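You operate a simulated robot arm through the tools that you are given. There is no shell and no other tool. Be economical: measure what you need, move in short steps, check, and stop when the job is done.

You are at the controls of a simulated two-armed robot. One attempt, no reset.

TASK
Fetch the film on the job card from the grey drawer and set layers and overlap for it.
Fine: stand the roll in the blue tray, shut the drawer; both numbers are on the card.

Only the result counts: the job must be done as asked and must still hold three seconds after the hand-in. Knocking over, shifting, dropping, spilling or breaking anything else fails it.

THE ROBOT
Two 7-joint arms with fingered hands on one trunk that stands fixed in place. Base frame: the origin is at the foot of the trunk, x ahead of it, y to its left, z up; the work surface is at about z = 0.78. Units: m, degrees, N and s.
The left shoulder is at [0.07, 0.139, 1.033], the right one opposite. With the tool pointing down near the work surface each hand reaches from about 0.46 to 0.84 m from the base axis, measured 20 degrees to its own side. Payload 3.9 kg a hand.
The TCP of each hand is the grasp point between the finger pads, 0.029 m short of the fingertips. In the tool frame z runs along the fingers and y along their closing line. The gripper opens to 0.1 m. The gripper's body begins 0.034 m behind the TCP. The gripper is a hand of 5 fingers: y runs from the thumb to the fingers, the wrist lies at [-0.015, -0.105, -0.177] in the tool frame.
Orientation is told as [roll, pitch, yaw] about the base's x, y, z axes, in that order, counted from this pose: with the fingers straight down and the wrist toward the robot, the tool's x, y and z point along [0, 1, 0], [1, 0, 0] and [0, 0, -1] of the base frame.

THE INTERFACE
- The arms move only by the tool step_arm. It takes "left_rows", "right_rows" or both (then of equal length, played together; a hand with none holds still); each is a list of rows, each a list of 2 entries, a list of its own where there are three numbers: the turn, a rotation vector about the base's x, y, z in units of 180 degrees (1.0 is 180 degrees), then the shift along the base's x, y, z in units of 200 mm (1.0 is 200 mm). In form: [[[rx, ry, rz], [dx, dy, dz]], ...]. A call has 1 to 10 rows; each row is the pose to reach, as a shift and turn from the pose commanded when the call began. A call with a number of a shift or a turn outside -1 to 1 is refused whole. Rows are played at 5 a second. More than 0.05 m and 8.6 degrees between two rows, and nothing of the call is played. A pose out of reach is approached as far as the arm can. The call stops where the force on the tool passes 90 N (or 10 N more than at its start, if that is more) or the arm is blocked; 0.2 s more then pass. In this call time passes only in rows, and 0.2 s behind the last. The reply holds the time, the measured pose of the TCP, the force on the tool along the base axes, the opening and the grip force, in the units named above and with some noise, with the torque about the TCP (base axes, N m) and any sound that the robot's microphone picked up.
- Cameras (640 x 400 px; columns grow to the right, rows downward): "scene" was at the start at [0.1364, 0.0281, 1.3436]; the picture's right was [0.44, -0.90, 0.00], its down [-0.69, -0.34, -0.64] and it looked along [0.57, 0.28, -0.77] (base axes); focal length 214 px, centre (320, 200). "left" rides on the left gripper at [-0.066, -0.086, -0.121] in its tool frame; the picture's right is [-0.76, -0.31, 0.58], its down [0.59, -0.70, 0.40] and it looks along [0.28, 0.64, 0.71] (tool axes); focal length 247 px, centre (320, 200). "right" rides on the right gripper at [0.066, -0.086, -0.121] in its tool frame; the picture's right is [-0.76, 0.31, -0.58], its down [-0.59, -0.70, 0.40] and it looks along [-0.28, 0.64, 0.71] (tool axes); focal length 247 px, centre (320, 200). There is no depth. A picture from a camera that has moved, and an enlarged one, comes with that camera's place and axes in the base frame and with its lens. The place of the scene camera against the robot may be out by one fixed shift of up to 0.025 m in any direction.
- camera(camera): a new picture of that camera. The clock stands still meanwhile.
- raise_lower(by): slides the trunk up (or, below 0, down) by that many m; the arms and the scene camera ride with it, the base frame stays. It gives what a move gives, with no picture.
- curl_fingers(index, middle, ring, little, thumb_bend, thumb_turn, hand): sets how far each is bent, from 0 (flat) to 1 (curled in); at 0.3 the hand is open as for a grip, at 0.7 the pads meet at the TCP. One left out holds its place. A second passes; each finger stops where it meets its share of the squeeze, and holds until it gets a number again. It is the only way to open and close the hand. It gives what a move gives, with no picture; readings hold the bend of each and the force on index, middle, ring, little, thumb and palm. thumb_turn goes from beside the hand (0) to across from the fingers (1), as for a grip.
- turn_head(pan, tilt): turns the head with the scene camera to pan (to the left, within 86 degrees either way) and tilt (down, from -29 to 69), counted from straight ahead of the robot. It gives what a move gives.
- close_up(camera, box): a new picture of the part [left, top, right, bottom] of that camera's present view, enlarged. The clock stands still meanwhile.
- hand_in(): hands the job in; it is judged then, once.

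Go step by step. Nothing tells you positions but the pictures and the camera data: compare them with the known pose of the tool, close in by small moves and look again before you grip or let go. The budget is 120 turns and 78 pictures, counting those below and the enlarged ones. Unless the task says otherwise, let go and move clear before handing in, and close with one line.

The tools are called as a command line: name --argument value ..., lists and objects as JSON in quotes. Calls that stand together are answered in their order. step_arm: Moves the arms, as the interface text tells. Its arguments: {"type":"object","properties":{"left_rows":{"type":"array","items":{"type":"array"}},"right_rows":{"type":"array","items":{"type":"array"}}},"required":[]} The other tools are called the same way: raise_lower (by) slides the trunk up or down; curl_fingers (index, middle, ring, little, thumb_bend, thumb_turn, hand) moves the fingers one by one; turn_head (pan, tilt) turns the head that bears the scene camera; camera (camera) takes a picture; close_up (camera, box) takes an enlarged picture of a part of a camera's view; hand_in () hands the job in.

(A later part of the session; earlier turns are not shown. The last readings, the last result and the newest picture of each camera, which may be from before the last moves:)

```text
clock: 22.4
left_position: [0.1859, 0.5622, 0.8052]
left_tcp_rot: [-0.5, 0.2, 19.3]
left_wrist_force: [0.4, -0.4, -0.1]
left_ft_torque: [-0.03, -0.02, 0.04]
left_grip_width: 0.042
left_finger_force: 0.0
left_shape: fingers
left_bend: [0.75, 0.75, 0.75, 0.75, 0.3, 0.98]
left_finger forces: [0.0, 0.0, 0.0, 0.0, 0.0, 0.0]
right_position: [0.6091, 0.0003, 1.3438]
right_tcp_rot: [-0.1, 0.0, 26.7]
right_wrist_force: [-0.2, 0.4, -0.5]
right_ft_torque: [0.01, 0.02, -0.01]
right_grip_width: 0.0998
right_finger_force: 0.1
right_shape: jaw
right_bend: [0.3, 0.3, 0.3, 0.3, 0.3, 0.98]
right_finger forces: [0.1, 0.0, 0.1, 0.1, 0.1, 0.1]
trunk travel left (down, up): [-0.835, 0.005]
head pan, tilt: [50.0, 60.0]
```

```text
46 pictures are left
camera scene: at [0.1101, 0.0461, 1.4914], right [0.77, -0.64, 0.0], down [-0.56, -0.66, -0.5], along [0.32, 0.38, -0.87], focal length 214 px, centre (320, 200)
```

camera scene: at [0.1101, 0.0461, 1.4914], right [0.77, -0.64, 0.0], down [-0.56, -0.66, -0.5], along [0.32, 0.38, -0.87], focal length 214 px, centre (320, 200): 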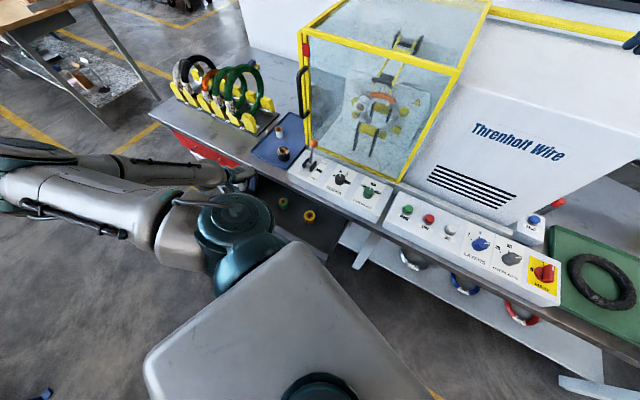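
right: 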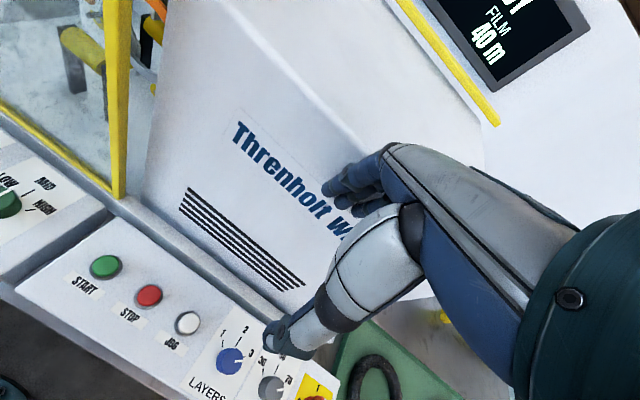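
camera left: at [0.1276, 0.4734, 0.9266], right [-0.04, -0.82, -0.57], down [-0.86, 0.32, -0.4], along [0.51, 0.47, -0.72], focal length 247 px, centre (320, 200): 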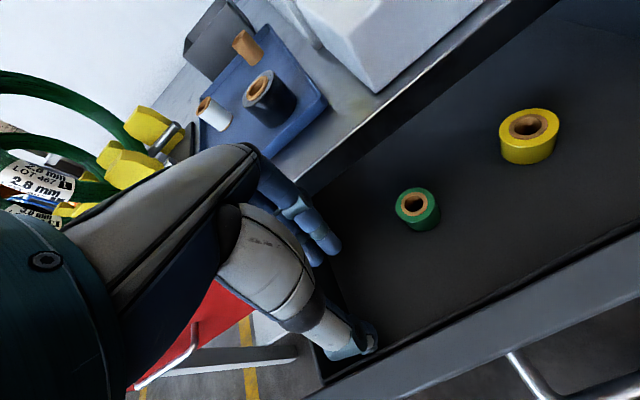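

Triangulated: yellow roll top at about (0.323, 0.391, 0.642). I bend the thumb, lower it just inside the drawer front and pull the drawer out by about 8 cm.

curl_fingers --hand "left" --thumb_bend 0.5

step_arm --left_rows '[[[0, 0, 0], [0, 0, -0.2]], [[0, 0, 0], [0, 0, -0.4]], [[0, 0, 0], [0, 0, -0.56]]]'

camera --camera "left"

```text
clock: 23.4
left_position: [0.1864, 0.5619, 0.8061]
left_tcp_rot: [-0.5, 0.1, 19.3]
left_wrist_force: [0.4, 0.2, 0.2]
left_ft_torque: [-0.03, 0.0, -0.02]
left_grip_width: 0.018
left_finger_force: 0.1
left_shape: fingers
left_bend: [0.75, 0.75, 0.75, 0.75, 0.5, 0.98]
left_finger forces: [0.1, 0.1, 0.0, 0.0, 0.0, 0.0]
right_position: [0.6086, -0.0001, 1.3433]
right_tcp_rot: [0.0, 0.1, 26.8]
right_wrist_force: [0.7, -0.2, -1.0]
right_ft_torque: [0.04, 0.0, 0.02]
right_grip_width: 0.0998
right_finger_force: 0.0
right_shape: jaw
right_bend: [0.3, 0.3, 0.3, 0.3, 0.3, 0.98]
right_finger forces: [0.0, 0.1, 0.1, 0.0, 0.0, 0.0]
trunk travel left (down, up): [-0.835, 0.005]
head pan, tilt: [50.0, 60.0]
```

```text
clock: 24.2
left_position: [0.182, 0.5635, 0.6929]
left_tcp_rot: [-0.5, 0.2, 19.1]
left_wrist_force: [0.7, 0.3, -0.2]
left_ft_torque: [-0.03, 0.0, 0.02]
left_grip_width: 0.0181
left_finger_force: 0.2
left_shape: fingers
left_bend: [0.75, 0.75, 0.75, 0.75, 0.5, 0.98]
left_finger forces: [0.1, 0.0, 0.0, 0.0, 0.0, 0.0]
right_position: [0.6095, 0.0006, 1.3434]
right_tcp_rot: [0.0, -0.1, 26.8]
right_wrist_force: [0.0, 0.3, -0.1]
right_ft_torque: [-0.02, 0.03, 0.02]
right_grip_width: 0.0997
right_finger_force: 0.1
right_shape: jaw
right_bend: [0.3, 0.3, 0.3, 0.3, 0.3, 0.98]
right_finger forces: [0.0, 0.0, 0.1, 0.1, 0.0, 0.0]
trunk travel left (down, up): [-0.835, 0.005]
head pan, tilt: [50.0, 60.0]
```

```text
45 pictures are left
camera left: at [0.1243, 0.4743, 0.814], right [-0.04, -0.82, -0.57], down [-0.86, 0.32, -0.4], along [0.51, 0.47, -0.72], focal length 247 px, centre (320, 200)
```

left: 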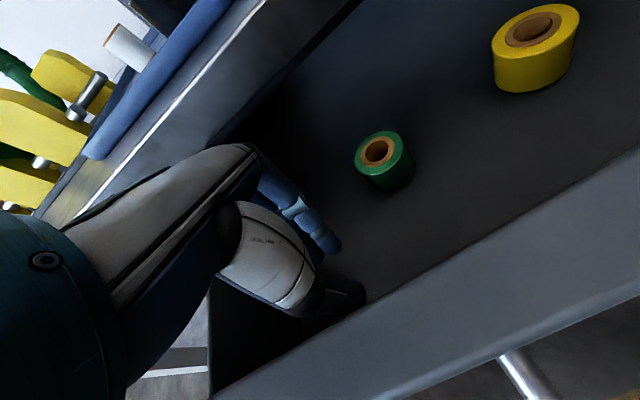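

step_arm --left_rows '[[[0, 0, 0], [-0.094, -0.033, 0]], [[0, 0, 0], [-0.189, -0.067, 0]], [[0, 0, 0], [-0.283, -0.1, 0]], [[0, 0, 0], [-0.377, -0.134, 0]], [[0, 0, 0], [-0.47, -0.167, 0]], [[0, 0, 0], [-0.52, -0.184, 0]]]'

camera --camera "left"

```text
clock: 25.6
left_position: [0.0802, 0.5268, 0.6935]
left_tcp_rot: [-0.4, 0.2, 19.4]
left_wrist_force: [0.1, 0.5, 0.2]
left_ft_torque: [0.0, 0.02, 0.0]
left_grip_width: 0.0175
left_finger_force: 0.6
left_shape: fingers
left_bend: [0.75, 0.75, 0.75, 0.75, 0.5, 0.98]
left_finger forces: [0.0, 0.0, 0.0, 0.1, 0.2, 0.1]
right_position: [0.6074, 0.0011, 1.3444]
right_tcp_rot: [0.0, 0.0, 26.7]
right_wrist_force: [0.0, 0.8, 0.1]
right_ft_torque: [0.0, -0.04, 0.0]
right_grip_width: 0.0999
right_finger_force: 0.1
right_shape: jaw
right_bend: [0.3, 0.3, 0.3, 0.3, 0.3, 0.98]
right_finger forces: [0.0, 0.0, 0.0, 0.0, 0.1, 0.0]
trunk travel left (down, up): [-0.835, 0.005]
head pan, tilt: [50.0, 60.0]
```

```text
44 pictures are left
camera left: at [0.0211, 0.4388, 0.8145], right [-0.04, -0.82, -0.57], down [-0.86, 0.32, -0.4], along [0.51, 0.47, -0.72], focal length 247 px, centre (320, 200)
```

left: 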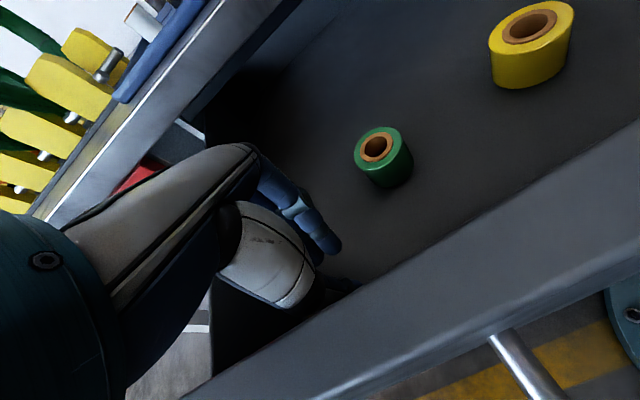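

The drawer slid out ~10 cm; yellow roll now about (0.222, 0.355). Staying above the rolls, I move over it with the hand open.

step_arm --left_rows '[[[0, 0, 0], [0.09, 0.03, 0.1]], [[0, 0, 0], [0.22, -0.1, 0.2]], [[0, 0, 0], [0.35, -0.27, 0.2]], [[0, 0, 0], [0.48, -0.44, 0.2]], [[0, 0, 0], [0.6, -0.62, 0.2]], [[0, 0, 0], [0.71, -0.82, 0.2]]]'

curl_fingers --hand "left" --index 0.3 --middle 0.3 --ring 0.3 --little 0.3 --thumb_bend 0.3

camera --camera "left"

camera --camera "scene"

```text
clock: 27.0
left_position: [0.2269, 0.3606, 0.7319]
left_tcp_rot: [-0.4, 0.3, 19.3]
left_wrist_force: [-0.3, 0.0, 0.2]
left_ft_torque: [-0.02, 0.02, -0.02]
left_grip_width: 0.0176
left_finger_force: 0.0
left_shape: fingers
left_bend: [0.75, 0.75, 0.75, 0.75, 0.5, 0.98]
left_finger forces: [0.0, 0.0, 0.0, 0.0, 0.0, 0.0]
right_position: [0.6116, 0.0001, 1.3419]
right_tcp_rot: [-0.1, 0.1, 26.8]
right_wrist_force: [-0.2, 0.0, -0.3]
right_ft_torque: [-0.01, 0.01, 0.0]
right_grip_width: 0.0996
right_finger_force: 0.1
right_shape: jaw
right_bend: [0.3, 0.3, 0.3, 0.3, 0.3, 0.98]
right_finger forces: [0.1, 0.0, 0.0, 0.0, 0.0, 0.0]
trunk travel left (down, up): [-0.835, 0.005]
head pan, tilt: [50.0, 60.0]
```

```text
clock: 28.0
left_position: [0.225, 0.3614, 0.7329]
left_tcp_rot: [-0.5, 0.3, 19.3]
left_wrist_force: [1.0, 0.0, 0.2]
left_ft_torque: [-0.02, -0.04, -0.02]
left_grip_width: 0.0983
left_finger_force: 0.0
left_shape: fingers
left_bend: [0.3, 0.3, 0.3, 0.3, 0.3, 0.98]
left_finger forces: [0.1, 0.0, 0.1, 0.0, 0.0, 0.0]
right_position: [0.6092, 0.0002, 1.3441]
right_tcp_rot: [0.1, 0.0, 26.8]
right_wrist_force: [0.1, 0.0, 0.6]
right_ft_torque: [0.01, -0.02, -0.01]
right_grip_width: 0.0997
right_finger_force: 0.0
right_shape: jaw
right_bend: [0.3, 0.3, 0.3, 0.3, 0.3, 0.98]
right_finger forces: [0.0, 0.0, 0.1, 0.1, 0.0, 0.0]
trunk travel left (down, up): [-0.835, 0.005]
head pan, tilt: [50.0, 60.0]
```

```text
43 pictures are left
camera left: at [0.1675, 0.2726, 0.8545], right [-0.04, -0.82, -0.57], down [-0.86, 0.32, -0.4], along [0.51, 0.47, -0.72], focal length 247 px, centre (320, 200)
```

left: 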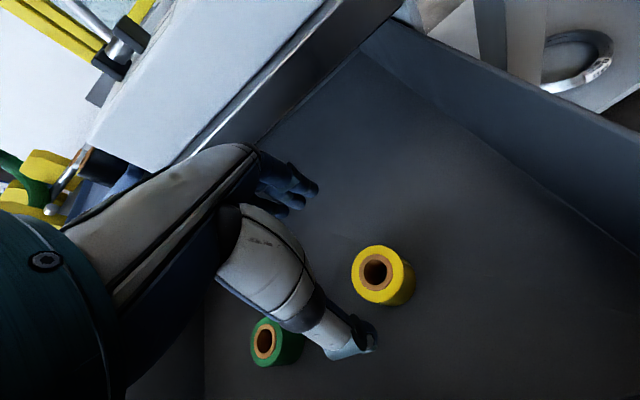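

```text
42 pictures are left
camera scene: at [0.1105, 0.0456, 1.4913], right [0.77, -0.64, 0.0], down [-0.56, -0.66, -0.5], along [0.32, 0.38, -0.87], focal length 214 px, centre (320, 200)
```

scene: 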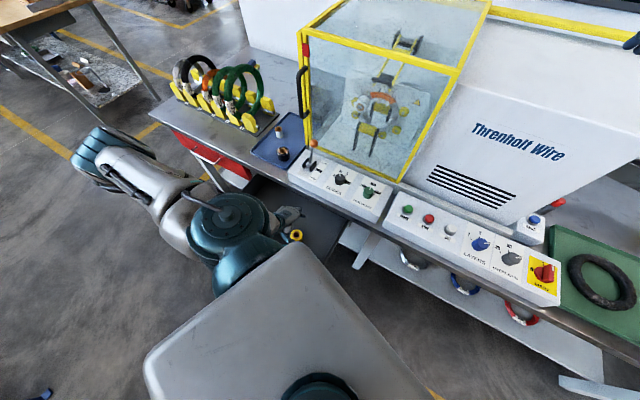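

The roll lines up with the grasp point. I lower over it with a small correction.

step_arm --left_rows '[[[0, 0, 0], [-0.007, -0.03, -0.15]], [[0, 0, 0], [-0.007, -0.03, -0.3]], [[0, 0, 0], [-0.007, -0.03, -0.42]]]'

camera --camera "left"

close_up --camera "scene" --box '[250, 190, 346, 250]'

```text
clock: 28.8
left_position: [0.2216, 0.355, 0.648]
left_tcp_rot: [-0.6, 0.2, 19.5]
left_wrist_force: [0.1, 0.3, -0.4]
left_ft_torque: [-0.03, 0.0, 0.0]
left_grip_width: 0.0987
left_finger_force: 0.1
left_shape: fingers
left_bend: [0.3, 0.3, 0.3, 0.3, 0.3, 0.98]
left_finger forces: [0.1, 0.0, 0.0, 0.1, 0.0, 0.0]
right_position: [0.608, 0.0003, 1.343]
right_tcp_rot: [0.1, 0.0, 26.8]
right_wrist_force: [-0.6, 0.0, 0.1]
right_ft_torque: [-0.04, 0.01, 0.01]
right_grip_width: 0.0997
right_finger_force: 0.1
right_shape: jaw
right_bend: [0.3, 0.3, 0.3, 0.3, 0.3, 0.98]
right_finger forces: [0.0, 0.0, 0.0, 0.0, 0.0, 0.0]
trunk travel left (down, up): [-0.835, 0.005]
head pan, tilt: [50.0, 60.0]
```

```text
41 pictures are left
camera left: at [0.1643, 0.2667, 0.7696], right [-0.04, -0.82, -0.57], down [-0.86, 0.32, -0.4], along [0.51, 0.47, -0.72], focal length 247 px, centre (320, 200)
```

left: 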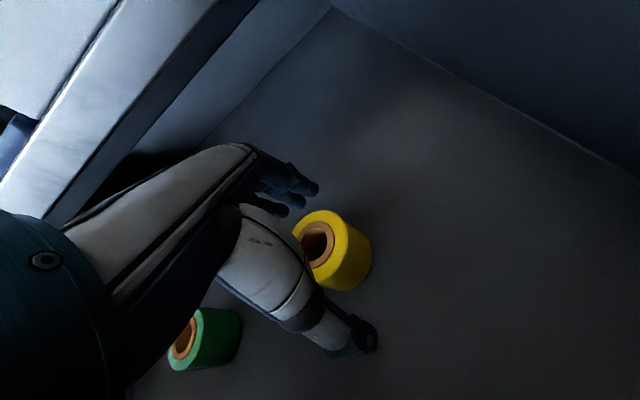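

```text
6.67 times, centred on (298, 220) of scene
camera zoom: at [0.1095, 0.045, 1.4915], right [0.77, -0.64, 0.0], down [-0.56, -0.66, -0.5], along [0.32, 0.38, -0.87], focal length 1430 px, centre (467, 67)
```

zoom: 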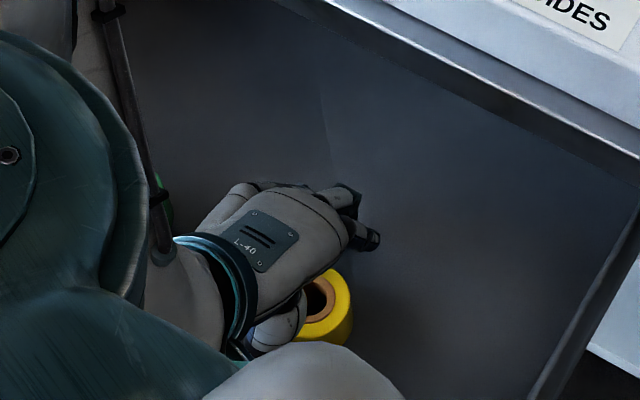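

step_arm --left_rows '[[[0, 0, 0], [0.005, 0, -0.05]]]'

curl_fingers --hand "left" --index 0.45 --middle 0.7 --ring 0.7 --little 0.45 --thumb_bend 0.7

camera --camera "left"

```text
clock: 29.2
left_position: [0.2256, 0.3559, 0.6386]
left_tcp_rot: [-0.5, 0.1, 19.4]
left_wrist_force: [0.5, -0.4, -0.1]
left_ft_torque: [-0.02, 0.0, -0.01]
left_grip_width: 0.0987
left_finger_force: 0.0
left_shape: fingers
left_bend: [0.3, 0.3, 0.3, 0.3, 0.3, 0.98]
left_finger forces: [0.1, 0.1, 0.0, 0.0, 0.0, 0.0]
right_position: [0.6107, 0.0001, 1.3433]
right_tcp_rot: [0.0, 0.0, 26.7]
right_wrist_force: [0.3, 0.4, 0.7]
right_ft_torque: [0.04, 0.0, -0.02]
right_grip_width: 0.1
right_finger_force: 0.0
right_shape: jaw
right_bend: [0.3, 0.3, 0.3, 0.3, 0.3, 0.98]
right_finger forces: [0.0, 0.0, 0.1, 0.0, 0.1, 0.0]
trunk travel left (down, up): [-0.835, 0.005]
head pan, tilt: [50.0, 60.0]
```

```text
clock: 30.2
left_position: [0.2236, 0.3547, 0.6382]
left_tcp_rot: [-0.4, 0.0, 19.3]
left_wrist_force: [1.1, -0.5, 18.8]
left_ft_torque: [0.31, -0.5, -0.1]
left_grip_width: 0.0497
left_finger_force: 19.6
left_shape: fingers
left_bend: [0.45, 0.56, 0.69, 0.45, 0.62, 0.95]
left_finger forces: [0.1, 28.5, 0.6, 0.0, 10.3, 0.0]
right_position: [0.6078, -0.0015, 1.3438]
right_tcp_rot: [0.0, -0.1, 26.7]
right_wrist_force: [0.6, 0.1, 0.3]
right_ft_torque: [-0.01, 0.0, -0.01]
right_grip_width: 0.0998
right_finger_force: 0.0
right_shape: jaw
right_bend: [0.3, 0.3, 0.3, 0.3, 0.3, 0.98]
right_finger forces: [0.0, 0.0, 0.0, 0.1, 0.1, 0.0]
trunk travel left (down, up): [-0.835, 0.005]
head pan, tilt: [50.0, 60.0]
```

```text
39 pictures are left
camera left: at [0.166, 0.2662, 0.7604], right [-0.04, -0.82, -0.57], down [-0.86, 0.32, -0.4], along [0.51, 0.47, -0.72], focal length 247 px, centre (320, 200)
```

left: 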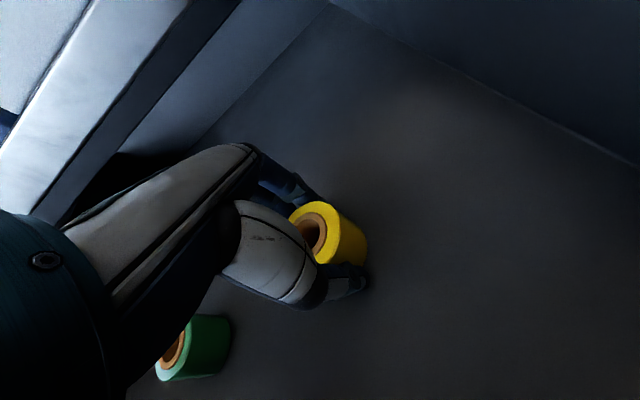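

Only the middle finger and thumb hold; the ring finger missed. I swap to index and middle with the thumb.

curl_fingers --hand "left" --index 0.7 --ring 0.5

close_up --camera "left" --box '[220, 140, 420, 340]'

```text
clock: 31.2
left_position: [0.2244, 0.3557, 0.6398]
left_tcp_rot: [-0.5, 0.2, 19.2]
left_wrist_force: [-0.4, -2.2, 10.0]
left_ft_torque: [0.0, 0.03, 0.03]
left_grip_width: 0.0414
left_finger_force: 20.1
left_shape: fingers
left_bend: [0.58, 0.61, 0.5, 0.45, 0.59, 0.95]
left_finger forces: [11.0, 12.5, 0.0, 0.0, 17.3, 0.1]
right_position: [0.6083, -0.0016, 1.3434]
right_tcp_rot: [0.0, -0.1, 26.7]
right_wrist_force: [-0.3, -0.2, -0.5]
right_ft_torque: [0.04, -0.03, -0.02]
right_grip_width: 0.0999
right_finger_force: 0.1
right_shape: jaw
right_bend: [0.3, 0.3, 0.3, 0.3, 0.3, 0.98]
right_finger forces: [0.0, 0.0, 0.1, 0.0, 0.0, 0.0]
trunk travel left (down, up): [-0.835, 0.005]
head pan, tilt: [50.0, 60.0]
```

```text
2.00 times, centred on (320, 240) of left
camera zoom: at [0.1655, 0.2666, 0.7599], right [-0.04, -0.82, -0.57], down [-0.86, 0.32, -0.4], along [0.51, 0.47, -0.72], focal length 494 px, centre (320, 120)
```

zoom: 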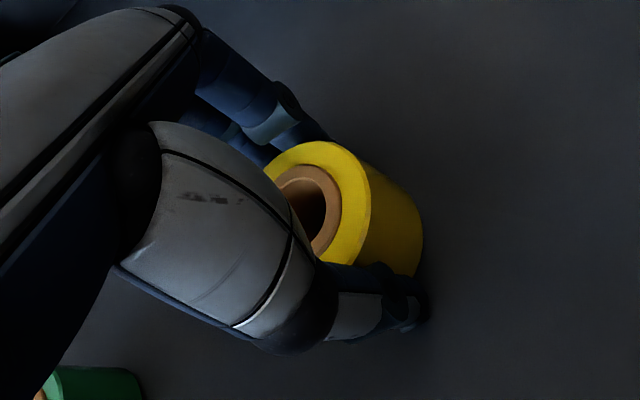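

Now index, middle and thumb share the load evenly. I lift it out.

step_arm --left_rows '[[[0, 0, 0], [0, 0, 0.05]], [[0, 0, 0], [0, 0, 0.12]], [[0, 0, 0], [0, 0, 0.22]], [[0, 0, 0], [0, 0.03, 0.35]], [[0, 0, 0], [0, 0.06, 0.45]]]'

camera --camera "left"

```text
clock: 32.4
left_position: [0.2211, 0.3682, 0.7301]
left_tcp_rot: [-0.5, 0.1, 19.4]
left_wrist_force: [-0.1, 0.1, -0.7]
left_ft_torque: [0.02, -0.03, 0.01]
left_grip_width: 0.0412
left_finger_force: 16.2
left_shape: fingers
left_bend: [0.58, 0.61, 0.5, 0.45, 0.59, 0.95]
left_finger forces: [11.1, 5.8, 0.0, 0.0, 15.1, 0.0]
right_position: [0.6083, -0.0011, 1.3431]
right_tcp_rot: [0.0, 0.0, 26.8]
right_wrist_force: [-0.3, -0.2, 0.8]
right_ft_torque: [0.01, 0.02, -0.02]
right_grip_width: 0.0999
right_finger_force: 0.1
right_shape: jaw
right_bend: [0.3, 0.3, 0.3, 0.3, 0.3, 0.98]
right_finger forces: [0.1, 0.0, 0.1, 0.0, 0.1, 0.0]
trunk travel left (down, up): [-0.835, 0.005]
head pan, tilt: [50.0, 60.0]
```

```text
37 pictures are left
camera left: at [0.1636, 0.2792, 0.851], right [-0.04, -0.82, -0.57], down [-0.86, 0.32, -0.4], along [0.51, 0.47, -0.72], focal length 247 px, centre (320, 200)
```

left: 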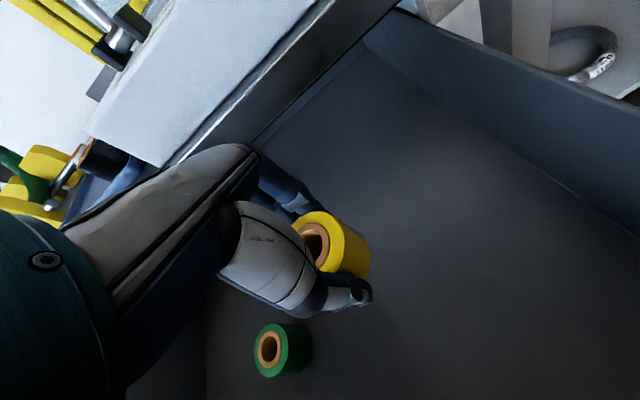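

step_arm --left_rows '[[[0, 0, 0], [-0.07, 0.2, 0]], [[0, 0, 0], [-0.14, 0.4, 0.02]], [[0, 0, 0], [-0.22, 0.6, 0.06]], [[0, 0, 0], [-0.3, 0.8, 0.1]], [[0, 0, 0], [-0.3, 0.8, 0.3]], [[0, 0, 0], [-0.3, 0.8, 0.5]], [[0, 0, 0], [-0.3, 0.8, 0.7]], [[0, 0, 0], [-0.3, 0.8, 0.9]]]'

camera --camera "left"

camera --camera "scene"

```text
clock: 34.2
left_position: [0.1672, 0.5253, 0.9108]
left_tcp_rot: [-0.6, 0.1, 19.4]
left_wrist_force: [-0.5, 0.3, -0.2]
left_ft_torque: [0.01, 0.02, -0.02]
left_grip_width: 0.0408
left_finger_force: 15.5
left_shape: fingers
left_bend: [0.59, 0.61, 0.5, 0.45, 0.59, 0.95]
left_finger forces: [10.6, 5.6, 0.1, 0.1, 14.4, 0.1]
right_position: [0.6087, -0.0015, 1.3429]
right_tcp_rot: [0.1, -0.1, 26.8]
right_wrist_force: [0.3, -0.6, -0.1]
right_ft_torque: [0.01, -0.03, 0.02]
right_grip_width: 0.1
right_finger_force: 0.1
right_shape: jaw
right_bend: [0.3, 0.3, 0.3, 0.3, 0.3, 0.98]
right_finger forces: [0.0, 0.0, 0.0, 0.1, 0.0, 0.0]
trunk travel left (down, up): [-0.835, 0.005]
head pan, tilt: [50.0, 60.0]
```

```text
36 pictures are left
camera left: at [0.1076, 0.4366, 1.0323], right [-0.04, -0.82, -0.57], down [-0.86, 0.32, -0.4], along [0.51, 0.47, -0.72], focal length 247 px, centre (320, 200)
```

left: 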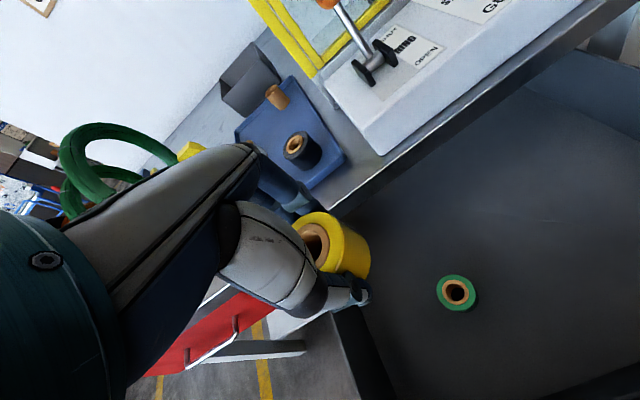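

```text
35 pictures are left
camera scene: at [0.1102, 0.0436, 1.4914], right [0.77, -0.64, 0.0], down [-0.56, -0.66, -0.5], along [0.32, 0.38, -0.87], focal length 214 px, centre (320, 200)
```

scene: 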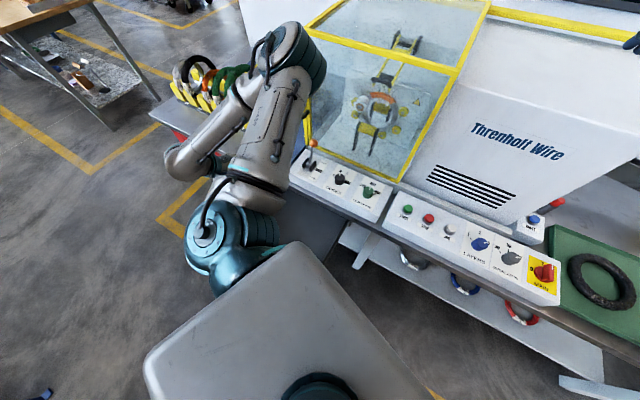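

The roll is held upright, and the tray has free room at its near left, about (0.33, 0.685). I carry the roll over there at height.

step_arm --left_rows '[[[0, 0, 0], [0.14, 0.14, 0.05]], [[0, 0, 0], [0.28, 0.28, 0.05]], [[0, 0, 0], [0.42, 0.42, 0.05]], [[0, 0, 0], [0.56, 0.56, 0.05]], [[0, 0, 0], [0.7, 0.7, 0.05]], [[0, 0, 0], [0.84, 0.84, 0.05]]]'

camera --camera "left"

camera --camera "scene"

```text
clock: 35.6
left_position: [0.3312, 0.6966, 0.9182]
left_tcp_rot: [-0.7, 0.3, 19.4]
left_wrist_force: [0.2, 1.2, -1.0]
left_ft_torque: [-0.02, 0.03, 0.04]
left_grip_width: 0.0405
left_finger_force: 15.0
left_shape: fingers
left_bend: [0.59, 0.61, 0.5, 0.45, 0.59, 0.95]
left_finger forces: [10.6, 5.4, 0.0, 0.0, 14.1, 0.0]
right_position: [0.6095, 0.0015, 1.3432]
right_tcp_rot: [-0.2, 0.0, 26.9]
right_wrist_force: [-0.2, 0.0, -0.3]
right_ft_torque: [0.0, 0.04, 0.0]
right_grip_width: 0.1
right_finger_force: 0.1
right_shape: jaw
right_bend: [0.3, 0.3, 0.3, 0.3, 0.3, 0.98]
right_finger forces: [0.0, 0.0, 0.1, 0.1, 0.1, 0.1]
trunk travel left (down, up): [-0.835, 0.005]
head pan, tilt: [50.0, 60.0]
```

```text
34 pictures are left
camera left: at [0.2741, 0.6082, 1.0409], right [-0.04, -0.82, -0.57], down [-0.86, 0.32, -0.4], along [0.51, 0.47, -0.72], focal length 247 px, centre (320, 200)
```

left: 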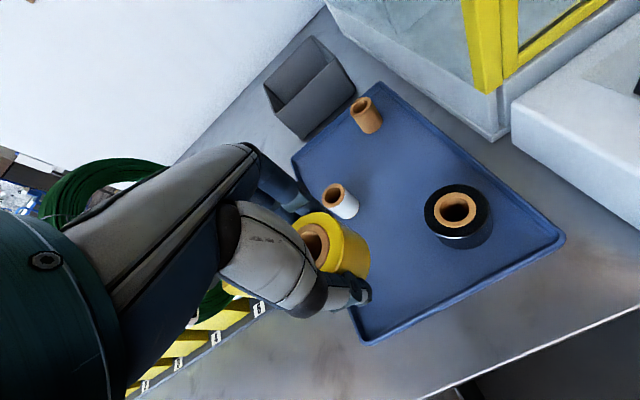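

```text
33 pictures are left
camera scene: at [0.1111, 0.0468, 1.4913], right [0.77, -0.64, 0.0], down [-0.56, -0.66, -0.5], along [0.32, 0.38, -0.87], focal length 214 px, centre (320, 200)
```

scene: 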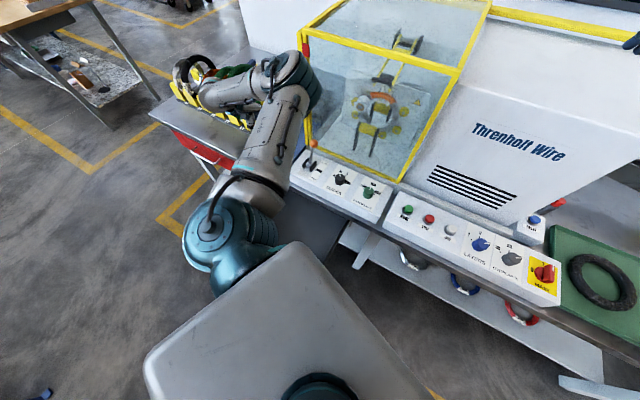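

Tray corners are clear now; the target for the roll is (0.344, 0.695), free of the black and white rolls. I descend partway and check.

step_arm --left_rows '[[[0, 0, 0], [0.09, 0.03, 0]], [[0, 0, 0], [0.09, 0.03, -0.15]], [[0, 0, 0], [0.09, 0.03, -0.3]], [[0, 0, 0], [0.09, 0.03, -0.365]]]'

camera --camera "left"

```text
clock: 36.6
left_position: [0.3484, 0.701, 0.8461]
left_tcp_rot: [-0.4, 0.2, 19.3]
left_wrist_force: [-0.5, -0.4, -0.2]
left_ft_torque: [-0.02, 0.02, 0.02]
left_grip_width: 0.0406
left_finger_force: 15.6
left_shape: fingers
left_bend: [0.59, 0.61, 0.5, 0.45, 0.59, 0.95]
left_finger forces: [10.6, 5.6, 0.1, 0.0, 14.1, 0.1]
right_position: [0.6097, 0.0004, 1.3429]
right_tcp_rot: [-0.1, -0.1, 26.9]
right_wrist_force: [-0.1, 0.6, -0.1]
right_ft_torque: [-0.01, -0.01, 0.0]
right_grip_width: 0.0996
right_finger_force: 0.0
right_shape: jaw
right_bend: [0.3, 0.3, 0.3, 0.3, 0.3, 0.98]
right_finger forces: [0.0, 0.0, 0.1, 0.0, 0.1, 0.0]
trunk travel left (down, up): [-0.835, 0.005]
head pan, tilt: [50.0, 60.0]
```

```text
32 pictures are left
camera left: at [0.2907, 0.6128, 0.9678], right [-0.04, -0.82, -0.57], down [-0.86, 0.32, -0.4], along [0.51, 0.47, -0.72], focal length 247 px, centre (320, 200)
```

left: 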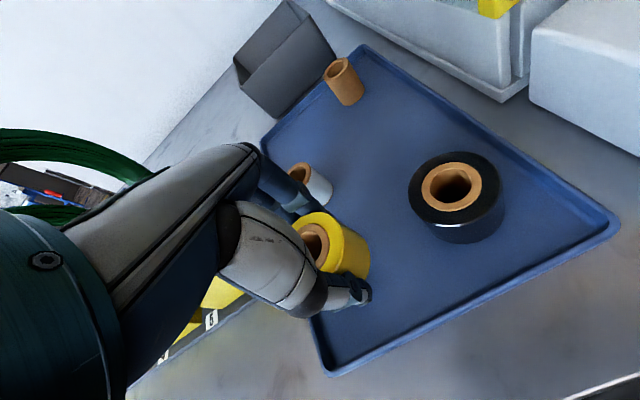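

step_arm --left_rows '[[[0, 0, 0], [0, 0, -0.025]], [[0, 0, 0], [0, 0, -0.05]], [[0, 0, 0], [0, 0, -0.075]]]'

close_up --camera "left" --box '[220, 130, 460, 370]'

```text
clock: 37.4
left_position: [0.3476, 0.7012, 0.8309]
left_tcp_rot: [-0.5, 0.2, 19.3]
left_wrist_force: [0.2, 0.5, -0.5]
left_ft_torque: [-0.02, 0.01, -0.04]
left_grip_width: 0.0406
left_finger_force: 15.0
left_shape: fingers
left_bend: [0.59, 0.61, 0.5, 0.45, 0.59, 0.95]
left_finger forces: [10.6, 5.5, 0.0, 0.0, 14.1, 0.0]
right_position: [0.6086, 0.0004, 1.344]
right_tcp_rot: [0.0, 0.0, 26.8]
right_wrist_force: [0.4, 0.1, 1.3]
right_ft_torque: [-0.03, 0.01, -0.03]
right_grip_width: 0.0997
right_finger_force: 0.1
right_shape: jaw
right_bend: [0.3, 0.3, 0.3, 0.3, 0.3, 0.98]
right_finger forces: [0.0, 0.0, 0.0, 0.0, 0.0, 0.0]
trunk travel left (down, up): [-0.835, 0.005]
head pan, tilt: [50.0, 60.0]
```

```text
1.67 times, centred on (340, 250) of left
camera zoom: at [0.2898, 0.6127, 0.9526], right [-0.04, -0.82, -0.57], down [-0.86, 0.32, -0.4], along [0.51, 0.47, -0.72], focal length 412 px, centre (287, 117)
```

zoom: 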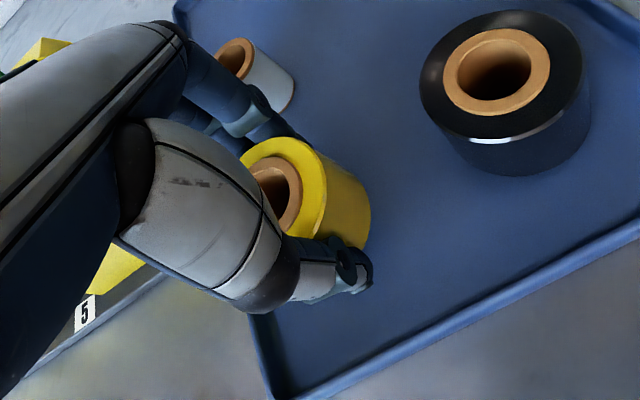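

step_arm --left_rows '[[[0, 0, 0], [0, 0, -0.015]], [[0, 0, 0], [0, 0, -0.03]]]'

step_arm --left_rows '[[[0, 0, 0], [0, 0, -0.01]], [[0, 0, 0], [0, 0, -0.02]]]'

```text
clock: 38.0
left_position: [0.349, 0.7013, 0.826]
left_tcp_rot: [-0.6, 0.0, 19.2]
left_wrist_force: [-0.3, -0.4, 0.0]
left_ft_torque: [-0.01, -0.01, 0.02]
left_grip_width: 0.0405
left_finger_force: 14.9
left_shape: fingers
left_bend: [0.59, 0.61, 0.5, 0.45, 0.59, 0.95]
left_finger forces: [10.6, 5.5, 0.1, 0.1, 14.3, 0.0]
right_position: [0.6091, 0.0002, 1.3425]
right_tcp_rot: [0.0, 0.0, 26.9]
right_wrist_force: [-0.1, -0.1, -0.1]
right_ft_torque: [0.0, 0.01, -0.01]
right_grip_width: 0.0998
right_finger_force: 0.2
right_shape: jaw
right_bend: [0.3, 0.3, 0.3, 0.3, 0.3, 0.98]
right_finger forces: [0.0, 0.0, 0.0, 0.1, 0.0, 0.1]
trunk travel left (down, up): [-0.835, 0.005]
head pan, tilt: [50.0, 60.0]
```

```text
clock: 38.6
left_position: [0.3476, 0.7007, 0.8226]
left_tcp_rot: [-0.5, 0.2, 19.3]
left_wrist_force: [0.2, -0.3, -0.9]
left_ft_torque: [0.02, 0.0, 0.0]
left_grip_width: 0.041
left_finger_force: 14.7
left_shape: fingers
left_bend: [0.59, 0.61, 0.5, 0.45, 0.59, 0.95]
left_finger forces: [10.4, 5.5, 0.1, 0.1, 14.1, 0.0]
right_position: [0.6082, 0.0001, 1.3429]
right_tcp_rot: [0.0, 0.1, 26.8]
right_wrist_force: [-0.6, 0.6, 0.1]
right_ft_torque: [0.0, -0.01, 0.0]
right_grip_width: 0.0998
right_finger_force: 0.1
right_shape: jaw
right_bend: [0.3, 0.3, 0.3, 0.3, 0.3, 0.98]
right_finger forces: [0.0, 0.1, 0.0, 0.1, 0.0, 0.1]
trunk travel left (down, up): [-0.835, 0.005]
head pan, tilt: [50.0, 60.0]
```

No contact yet; I keep lowering in small steps.

step_arm --left_rows '[[[0, 0, 0], [0, 0, -0.01]], [[0, 0, 0], [0, 0, -0.015]]]'

step_arm --left_rows '[[[0, 0, 0], [0, 0, -0.01]], [[0, 0, 0], [0, 0, -0.015]]]'

close_up --camera "left" --box '[220, 130, 460, 370]'

```text
clock: 39.2
left_position: [0.3475, 0.7012, 0.8167]
left_tcp_rot: [-0.5, 0.1, 19.4]
left_wrist_force: [0.3, -0.3, 0.3]
left_ft_torque: [-0.01, 0.03, 0.0]
left_grip_width: 0.0405
left_finger_force: 15.0
left_shape: fingers
left_bend: [0.59, 0.62, 0.5, 0.45, 0.59, 0.95]
left_finger forces: [10.6, 5.8, 0.0, 0.0, 14.0, 0.1]
right_position: [0.6089, 0.0001, 1.3434]
right_tcp_rot: [0.0, 0.0, 26.8]
right_wrist_force: [-0.4, -0.7, 0.2]
right_ft_torque: [0.04, -0.03, 0.0]
right_grip_width: 0.0998
right_finger_force: 0.0
right_shape: jaw
right_bend: [0.3, 0.3, 0.3, 0.3, 0.3, 0.98]
right_finger forces: [0.1, 0.0, 0.0, 0.1, 0.0, 0.0]
trunk travel left (down, up): [-0.835, 0.005]
head pan, tilt: [50.0, 60.0]
```

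```text
clock: 39.8
left_position: [0.3477, 0.701, 0.8165]
left_tcp_rot: [-0.4, -0.1, 19.4]
left_wrist_force: [0.1, 2.9, 14.1]
left_ft_torque: [0.13, 0.02, -0.02]
left_grip_width: 0.0404
left_finger_force: 19.9
left_shape: fingers
left_bend: [0.59, 0.61, 0.5, 0.45, 0.59, 0.96]
left_finger forces: [10.4, 14.9, 0.0, 0.1, 14.8, 0.1]
right_position: [0.6068, -0.0021, 1.3457]
right_tcp_rot: [0.0, -0.1, 26.8]
right_wrist_force: [0.6, -0.9, 0.7]
right_ft_torque: [-0.01, -0.01, -0.01]
right_grip_width: 0.0999
right_finger_force: 0.0
right_shape: jaw
right_bend: [0.3, 0.3, 0.3, 0.3, 0.3, 0.98]
right_finger forces: [0.0, 0.0, 0.0, 0.0, 0.0, 0.0]
trunk travel left (down, up): [-0.835, 0.005]
head pan, tilt: [50.0, 60.0]
```

```text
1.67 times, centred on (340, 250) of left
camera zoom: at [0.2894, 0.6116, 0.9386], right [-0.04, -0.82, -0.57], down [-0.86, 0.32, -0.4], along [0.51, 0.48, -0.71], focal length 412 px, centre (287, 117)
```

zoom: 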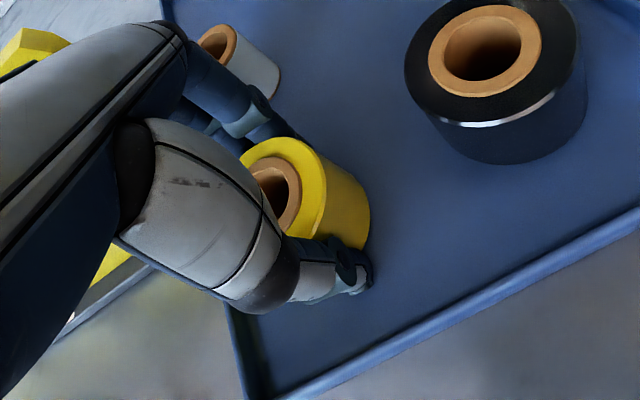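

Contact with the tray at 14 N. I open the fingers a little to release.

curl_fingers --hand "left" --index 0.48 --middle 0.48 --ring 0.45 --thumb_bend 0.42

close_up --camera "left" --box '[220, 130, 460, 370]'

```text
clock: 40.8
left_position: [0.3475, 0.7002, 0.817]
left_tcp_rot: [-0.5, 0.1, 19.3]
left_wrist_force: [-0.4, -1.8, 10.4]
left_ft_torque: [0.15, -0.3, -0.06]
left_grip_width: 0.062
left_finger_force: 4.8
left_shape: fingers
left_bend: [0.48, 0.49, 0.45, 0.45, 0.42, 0.97]
left_finger forces: [0.0, 10.0, 0.0, 0.0, 0.0, 0.1]
right_position: [0.6078, -0.0017, 1.3443]
right_tcp_rot: [0.1, -0.1, 26.8]
right_wrist_force: [0.3, -0.8, -0.1]
right_ft_torque: [0.02, 0.01, -0.05]
right_grip_width: 0.0998
right_finger_force: 0.0
right_shape: jaw
right_bend: [0.3, 0.3, 0.3, 0.3, 0.3, 0.98]
right_finger forces: [0.0, 0.0, 0.0, 0.0, 0.1, 0.0]
trunk travel left (down, up): [-0.835, 0.005]
head pan, tilt: [50.0, 60.0]
```

```text
1.67 times, centred on (340, 250) of left
camera zoom: at [0.2895, 0.6111, 0.938], right [-0.04, -0.82, -0.57], down [-0.86, 0.32, -0.4], along [0.51, 0.47, -0.72], focal length 412 px, centre (287, 117)
```

zoom: 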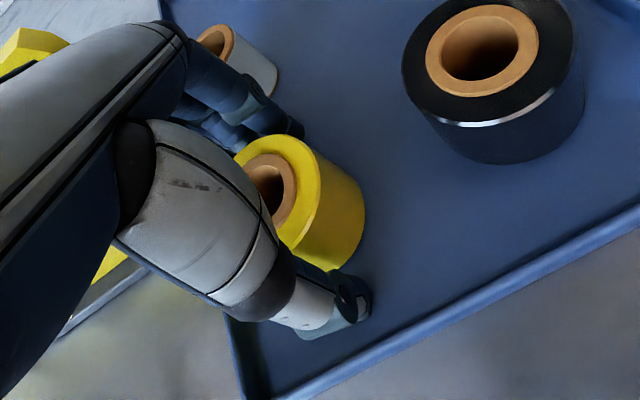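

The middle fingertip rests on the tray; the roll is free. I lift straight up.

step_arm --left_rows '[[[0, 0, 0], [0, 0, 0.05]], [[0, 0, 0], [0, 0, 0.15]], [[0, 0, 0], [0, 0, 0.3]], [[0, 0, 0], [0, 0, 0.5]], [[0, 0, 0], [0, 0, 0.6]]]'

camera --camera "left"

```text
clock: 42.0
left_position: [0.3457, 0.7024, 0.9354]
left_tcp_rot: [-0.5, 0.2, 19.4]
left_wrist_force: [-0.5, -0.2, 0.2]
left_ft_torque: [0.02, -0.03, -0.02]
left_grip_width: 0.0622
left_finger_force: 0.0
left_shape: fingers
left_bend: [0.48, 0.48, 0.45, 0.45, 0.42, 0.98]
left_finger forces: [0.0, 0.0, 0.0, 0.1, 0.0, 0.1]
right_position: [0.6087, -0.0007, 1.3431]
right_tcp_rot: [0.0, -0.1, 26.9]
right_wrist_force: [-0.1, 1.0, 0.0]
right_ft_torque: [0.0, -0.05, 0.02]
right_grip_width: 0.0996
right_finger_force: 0.1
right_shape: jaw
right_bend: [0.3, 0.3, 0.3, 0.3, 0.3, 0.98]
right_finger forces: [0.0, 0.1, 0.0, 0.0, 0.0, 0.0]
trunk travel left (down, up): [-0.835, 0.005]
head pan, tilt: [50.0, 60.0]
```

```text
28 pictures are left
camera left: at [0.2879, 0.6128, 1.0571], right [-0.04, -0.82, -0.57], down [-0.86, 0.32, -0.4], along [0.51, 0.47, -0.72], focal length 247 px, centre (320, 200)
```

left: 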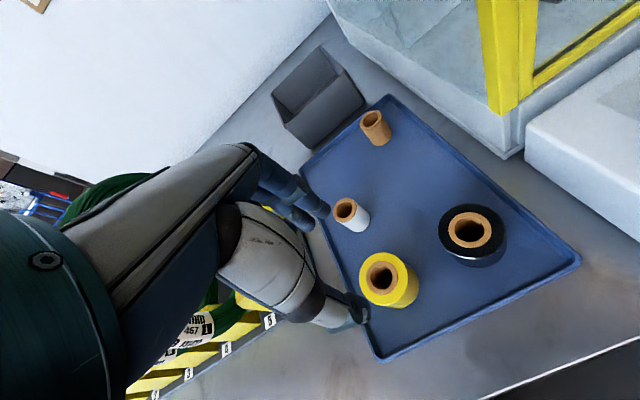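

The yellow roll stands free in the tray. Next: shut the drawer. I move the left hand back above the left end of the open drawer's front.

step_arm --left_rows '[[[0, 0, 0], [-0.19, -0.12, 0]], [[0, 0, 0], [-0.38, -0.24, 0]], [[0, 0, 0], [-0.57, -0.36, 0]], [[0, 0, 0], [-0.76, -0.48, 0]], [[0, 0, 0], [-0.95, -0.6, 0]]]'

step_arm --left_rows '[[[0, 0, 0], [-0.14, -0.1, 0]], [[0, 0, 0], [-0.28, -0.2, -0.1]], [[0, 0, 0], [-0.42, -0.3, -0.25]], [[0, 0, 0], [-0.55, -0.34, -0.4]], [[0, 0, 0], [-0.55, -0.34, -0.6]]]'

curl_fingers --hand "left" --thumb_bend 0.2

camera --camera "left"

```text
clock: 43.2
left_position: [0.1601, 0.5805, 0.9335]
left_tcp_rot: [-0.6, 0.0, 19.3]
left_wrist_force: [-0.4, 0.4, -0.2]
left_ft_torque: [-0.02, -0.02, 0.0]
left_grip_width: 0.0627
left_finger_force: 0.1
left_shape: fingers
left_bend: [0.48, 0.48, 0.45, 0.45, 0.42, 0.98]
left_finger forces: [0.1, 0.0, 0.0, 0.0, 0.0, 0.0]
right_position: [0.6076, 0.0004, 1.3433]
right_tcp_rot: [0.0, -0.2, 26.8]
right_wrist_force: [-0.2, 0.2, -0.8]
right_ft_torque: [0.0, -0.04, -0.01]
right_grip_width: 0.0998
right_finger_force: 0.1
right_shape: jaw
right_bend: [0.3, 0.3, 0.3, 0.3, 0.3, 0.98]
right_finger forces: [0.0, 0.0, 0.0, 0.1, 0.0, 0.0]
trunk travel left (down, up): [-0.835, 0.005]
head pan, tilt: [50.0, 60.0]
```

```text
clock: 44.4
left_position: [0.0479, 0.5164, 0.8145]
left_tcp_rot: [-0.6, 0.1, 19.3]
left_wrist_force: [0.5, 0.4, 0.1]
left_ft_torque: [0.01, 0.01, -0.01]
left_grip_width: 0.0619
left_finger_force: 0.1
left_shape: fingers
left_bend: [0.48, 0.48, 0.45, 0.45, 0.42, 0.98]
left_finger forces: [0.0, 0.1, 0.1, 0.0, 0.1, 0.1]
right_position: [0.6083, 0.0011, 1.3427]
right_tcp_rot: [-0.1, 0.0, 26.8]
right_wrist_force: [-0.2, 0.0, 0.8]
right_ft_torque: [-0.05, -0.03, 0.02]
right_grip_width: 0.1002
right_finger_force: 0.1
right_shape: jaw
right_bend: [0.3, 0.3, 0.3, 0.3, 0.3, 0.98]
right_finger forces: [0.0, 0.0, 0.0, 0.0, 0.1, 0.0]
trunk travel left (down, up): [-0.835, 0.005]
head pan, tilt: [50.0, 60.0]
```

```text
clock: 45.4
left_position: [0.0489, 0.5171, 0.8145]
left_tcp_rot: [-0.4, 0.2, 19.3]
left_wrist_force: [0.2, 0.5, 0.3]
left_ft_torque: [-0.01, 0.02, 0.01]
left_grip_width: 0.0805
left_finger_force: 0.1
left_shape: fingers
left_bend: [0.48, 0.48, 0.45, 0.45, 0.2, 0.98]
left_finger forces: [0.1, 0.0, 0.0, 0.0, 0.1, 0.0]
right_position: [0.609, 0.0009, 1.3426]
right_tcp_rot: [0.0, 0.0, 26.8]
right_wrist_force: [-0.2, 0.4, 0.2]
right_ft_torque: [-0.04, -0.03, 0.01]
right_grip_width: 0.0999
right_finger_force: 0.1
right_shape: jaw
right_bend: [0.3, 0.3, 0.3, 0.3, 0.3, 0.98]
right_finger forces: [0.0, 0.1, 0.0, 0.0, 0.1, 0.0]
trunk travel left (down, up): [-0.835, 0.005]
head pan, tilt: [50.0, 60.0]
```

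```text
27 pictures are left
camera left: at [-0.0104, 0.4282, 0.9369], right [-0.04, -0.82, -0.57], down [-0.86, 0.32, -0.4], along [0.51, 0.47, -0.72], focal length 247 px, centre (320, 200)
```

left: 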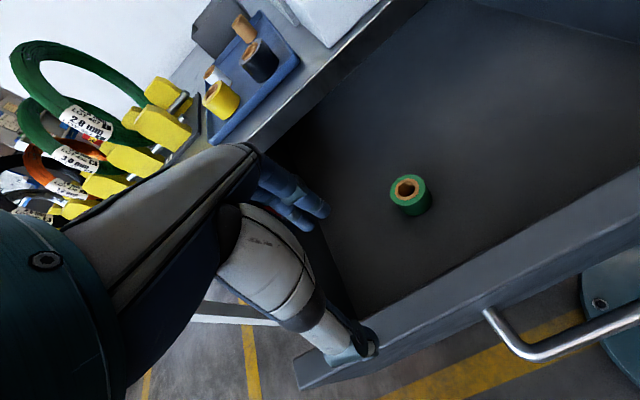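

The thumb tip is right over the drawer front; I back off 3.5 cm and lower so the thumb is outside and the fingers inside.

step_arm --left_rows '[[[0, 0, 0], [-0.165, -0.058, 0]], [[0, 0, 0], [-0.165, -0.058, -0.15]], [[0, 0, 0], [-0.165, -0.058, -0.3]]]'

camera --camera "left"

```text
clock: 46.2
left_position: [0.015, 0.5026, 0.7546]
left_tcp_rot: [-0.6, 0.3, 19.4]
left_wrist_force: [-0.4, 0.7, 0.1]
left_ft_torque: [-0.05, 0.03, 0.0]
left_grip_width: 0.0805
left_finger_force: 0.0
left_shape: fingers
left_bend: [0.48, 0.48, 0.45, 0.45, 0.2, 0.98]
left_finger forces: [0.1, 0.0, 0.0, 0.0, 0.0, 0.0]
right_position: [0.6084, 0.0021, 1.3443]
right_tcp_rot: [0.1, 0.0, 26.8]
right_wrist_force: [0.0, 0.0, 0.0]
right_ft_torque: [-0.01, 0.01, 0.0]
right_grip_width: 0.0999
right_finger_force: 0.1
right_shape: jaw
right_bend: [0.3, 0.3, 0.3, 0.3, 0.3, 0.98]
right_finger forces: [0.1, 0.1, 0.0, 0.0, 0.0, 0.0]
trunk travel left (down, up): [-0.835, 0.005]
head pan, tilt: [50.0, 60.0]
```

```text
26 pictures are left
camera left: at [-0.0436, 0.4137, 0.8758], right [-0.04, -0.82, -0.57], down [-0.86, 0.32, -0.4], along [0.51, 0.47, -0.72], focal length 247 px, centre (320, 200)
```

left: 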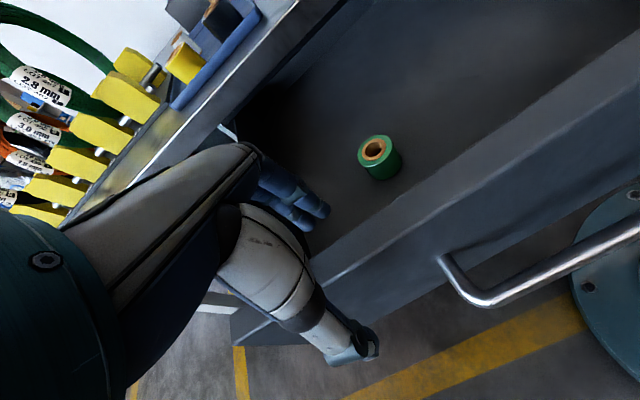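

step_arm --left_rows '[[[0, 0, 0], [0, 0, -0.15]], [[0, 0, 0], [0, 0, -0.3]]]'

step_arm --left_rows '[[[0, 0, 0], [0.141, 0.05, 0]], [[0, 0, 0], [0.283, 0.1, 0]], [[0, 0, 0], [0.424, 0.15, 0]], [[0, 0, 0], [0.566, 0.2, 0]], [[0, 0, 0], [0.707, 0.25, 0]]]'

camera --camera "left"

```text
clock: 46.8
left_position: [0.0151, 0.5036, 0.6959]
left_tcp_rot: [-0.5, 0.1, 19.4]
left_wrist_force: [-0.8, 0.4, 0.8]
left_ft_torque: [-0.01, -0.01, 0.04]
left_grip_width: 0.0803
left_finger_force: 0.0
left_shape: fingers
left_bend: [0.48, 0.48, 0.45, 0.45, 0.2, 0.98]
left_finger forces: [0.1, 0.0, 0.1, 0.1, 0.3, 0.1]
right_position: [0.6069, 0.0019, 1.3441]
right_tcp_rot: [-0.1, -0.1, 26.7]
right_wrist_force: [0.8, -0.8, -0.1]
right_ft_torque: [-0.03, -0.01, -0.02]
right_grip_width: 0.0999
right_finger_force: 0.1
right_shape: jaw
right_bend: [0.3, 0.3, 0.3, 0.3, 0.3, 0.98]
right_finger forces: [0.0, 0.0, 0.0, 0.0, 0.0, 0.0]
trunk travel left (down, up): [-0.835, 0.005]
head pan, tilt: [50.0, 60.0]
```

```text
clock: 48.0
left_position: [0.1571, 0.5547, 0.6956]
left_tcp_rot: [-0.6, 0.1, 19.3]
left_wrist_force: [0.1, 0.0, 0.2]
left_ft_torque: [0.01, -0.02, 0.02]
left_grip_width: 0.0806
left_finger_force: 0.0
left_shape: fingers
left_bend: [0.48, 0.48, 0.45, 0.45, 0.2, 0.97]
left_finger forces: [0.1, 0.0, 0.1, 0.0, 0.0, 0.1]
right_position: [0.609, 0.0012, 1.3425]
right_tcp_rot: [0.0, 0.0, 26.9]
right_wrist_force: [-1.1, -0.5, -0.4]
right_ft_torque: [-0.02, 0.02, 0.01]
right_grip_width: 0.0996
right_finger_force: 0.1
right_shape: jaw
right_bend: [0.3, 0.3, 0.3, 0.3, 0.3, 0.98]
right_finger forces: [0.0, 0.1, 0.0, 0.0, 0.0, 0.0]
trunk travel left (down, up): [-0.835, 0.005]
head pan, tilt: [50.0, 60.0]
```

```text
25 pictures are left
camera left: at [0.0979, 0.466, 0.8168], right [-0.04, -0.82, -0.57], down [-0.86, 0.32, -0.4], along [0.51, 0.47, -0.72], focal length 247 px, centre (320, 200)
```

left: 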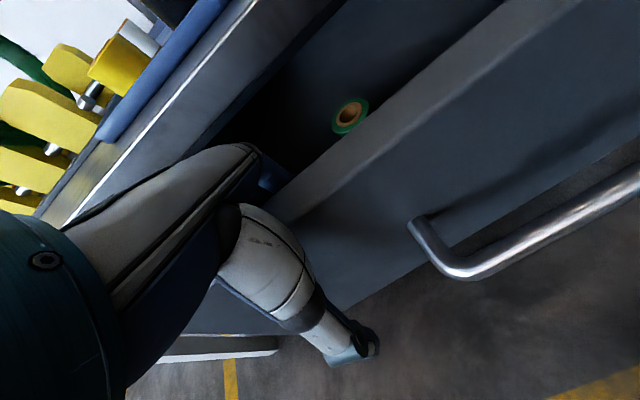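

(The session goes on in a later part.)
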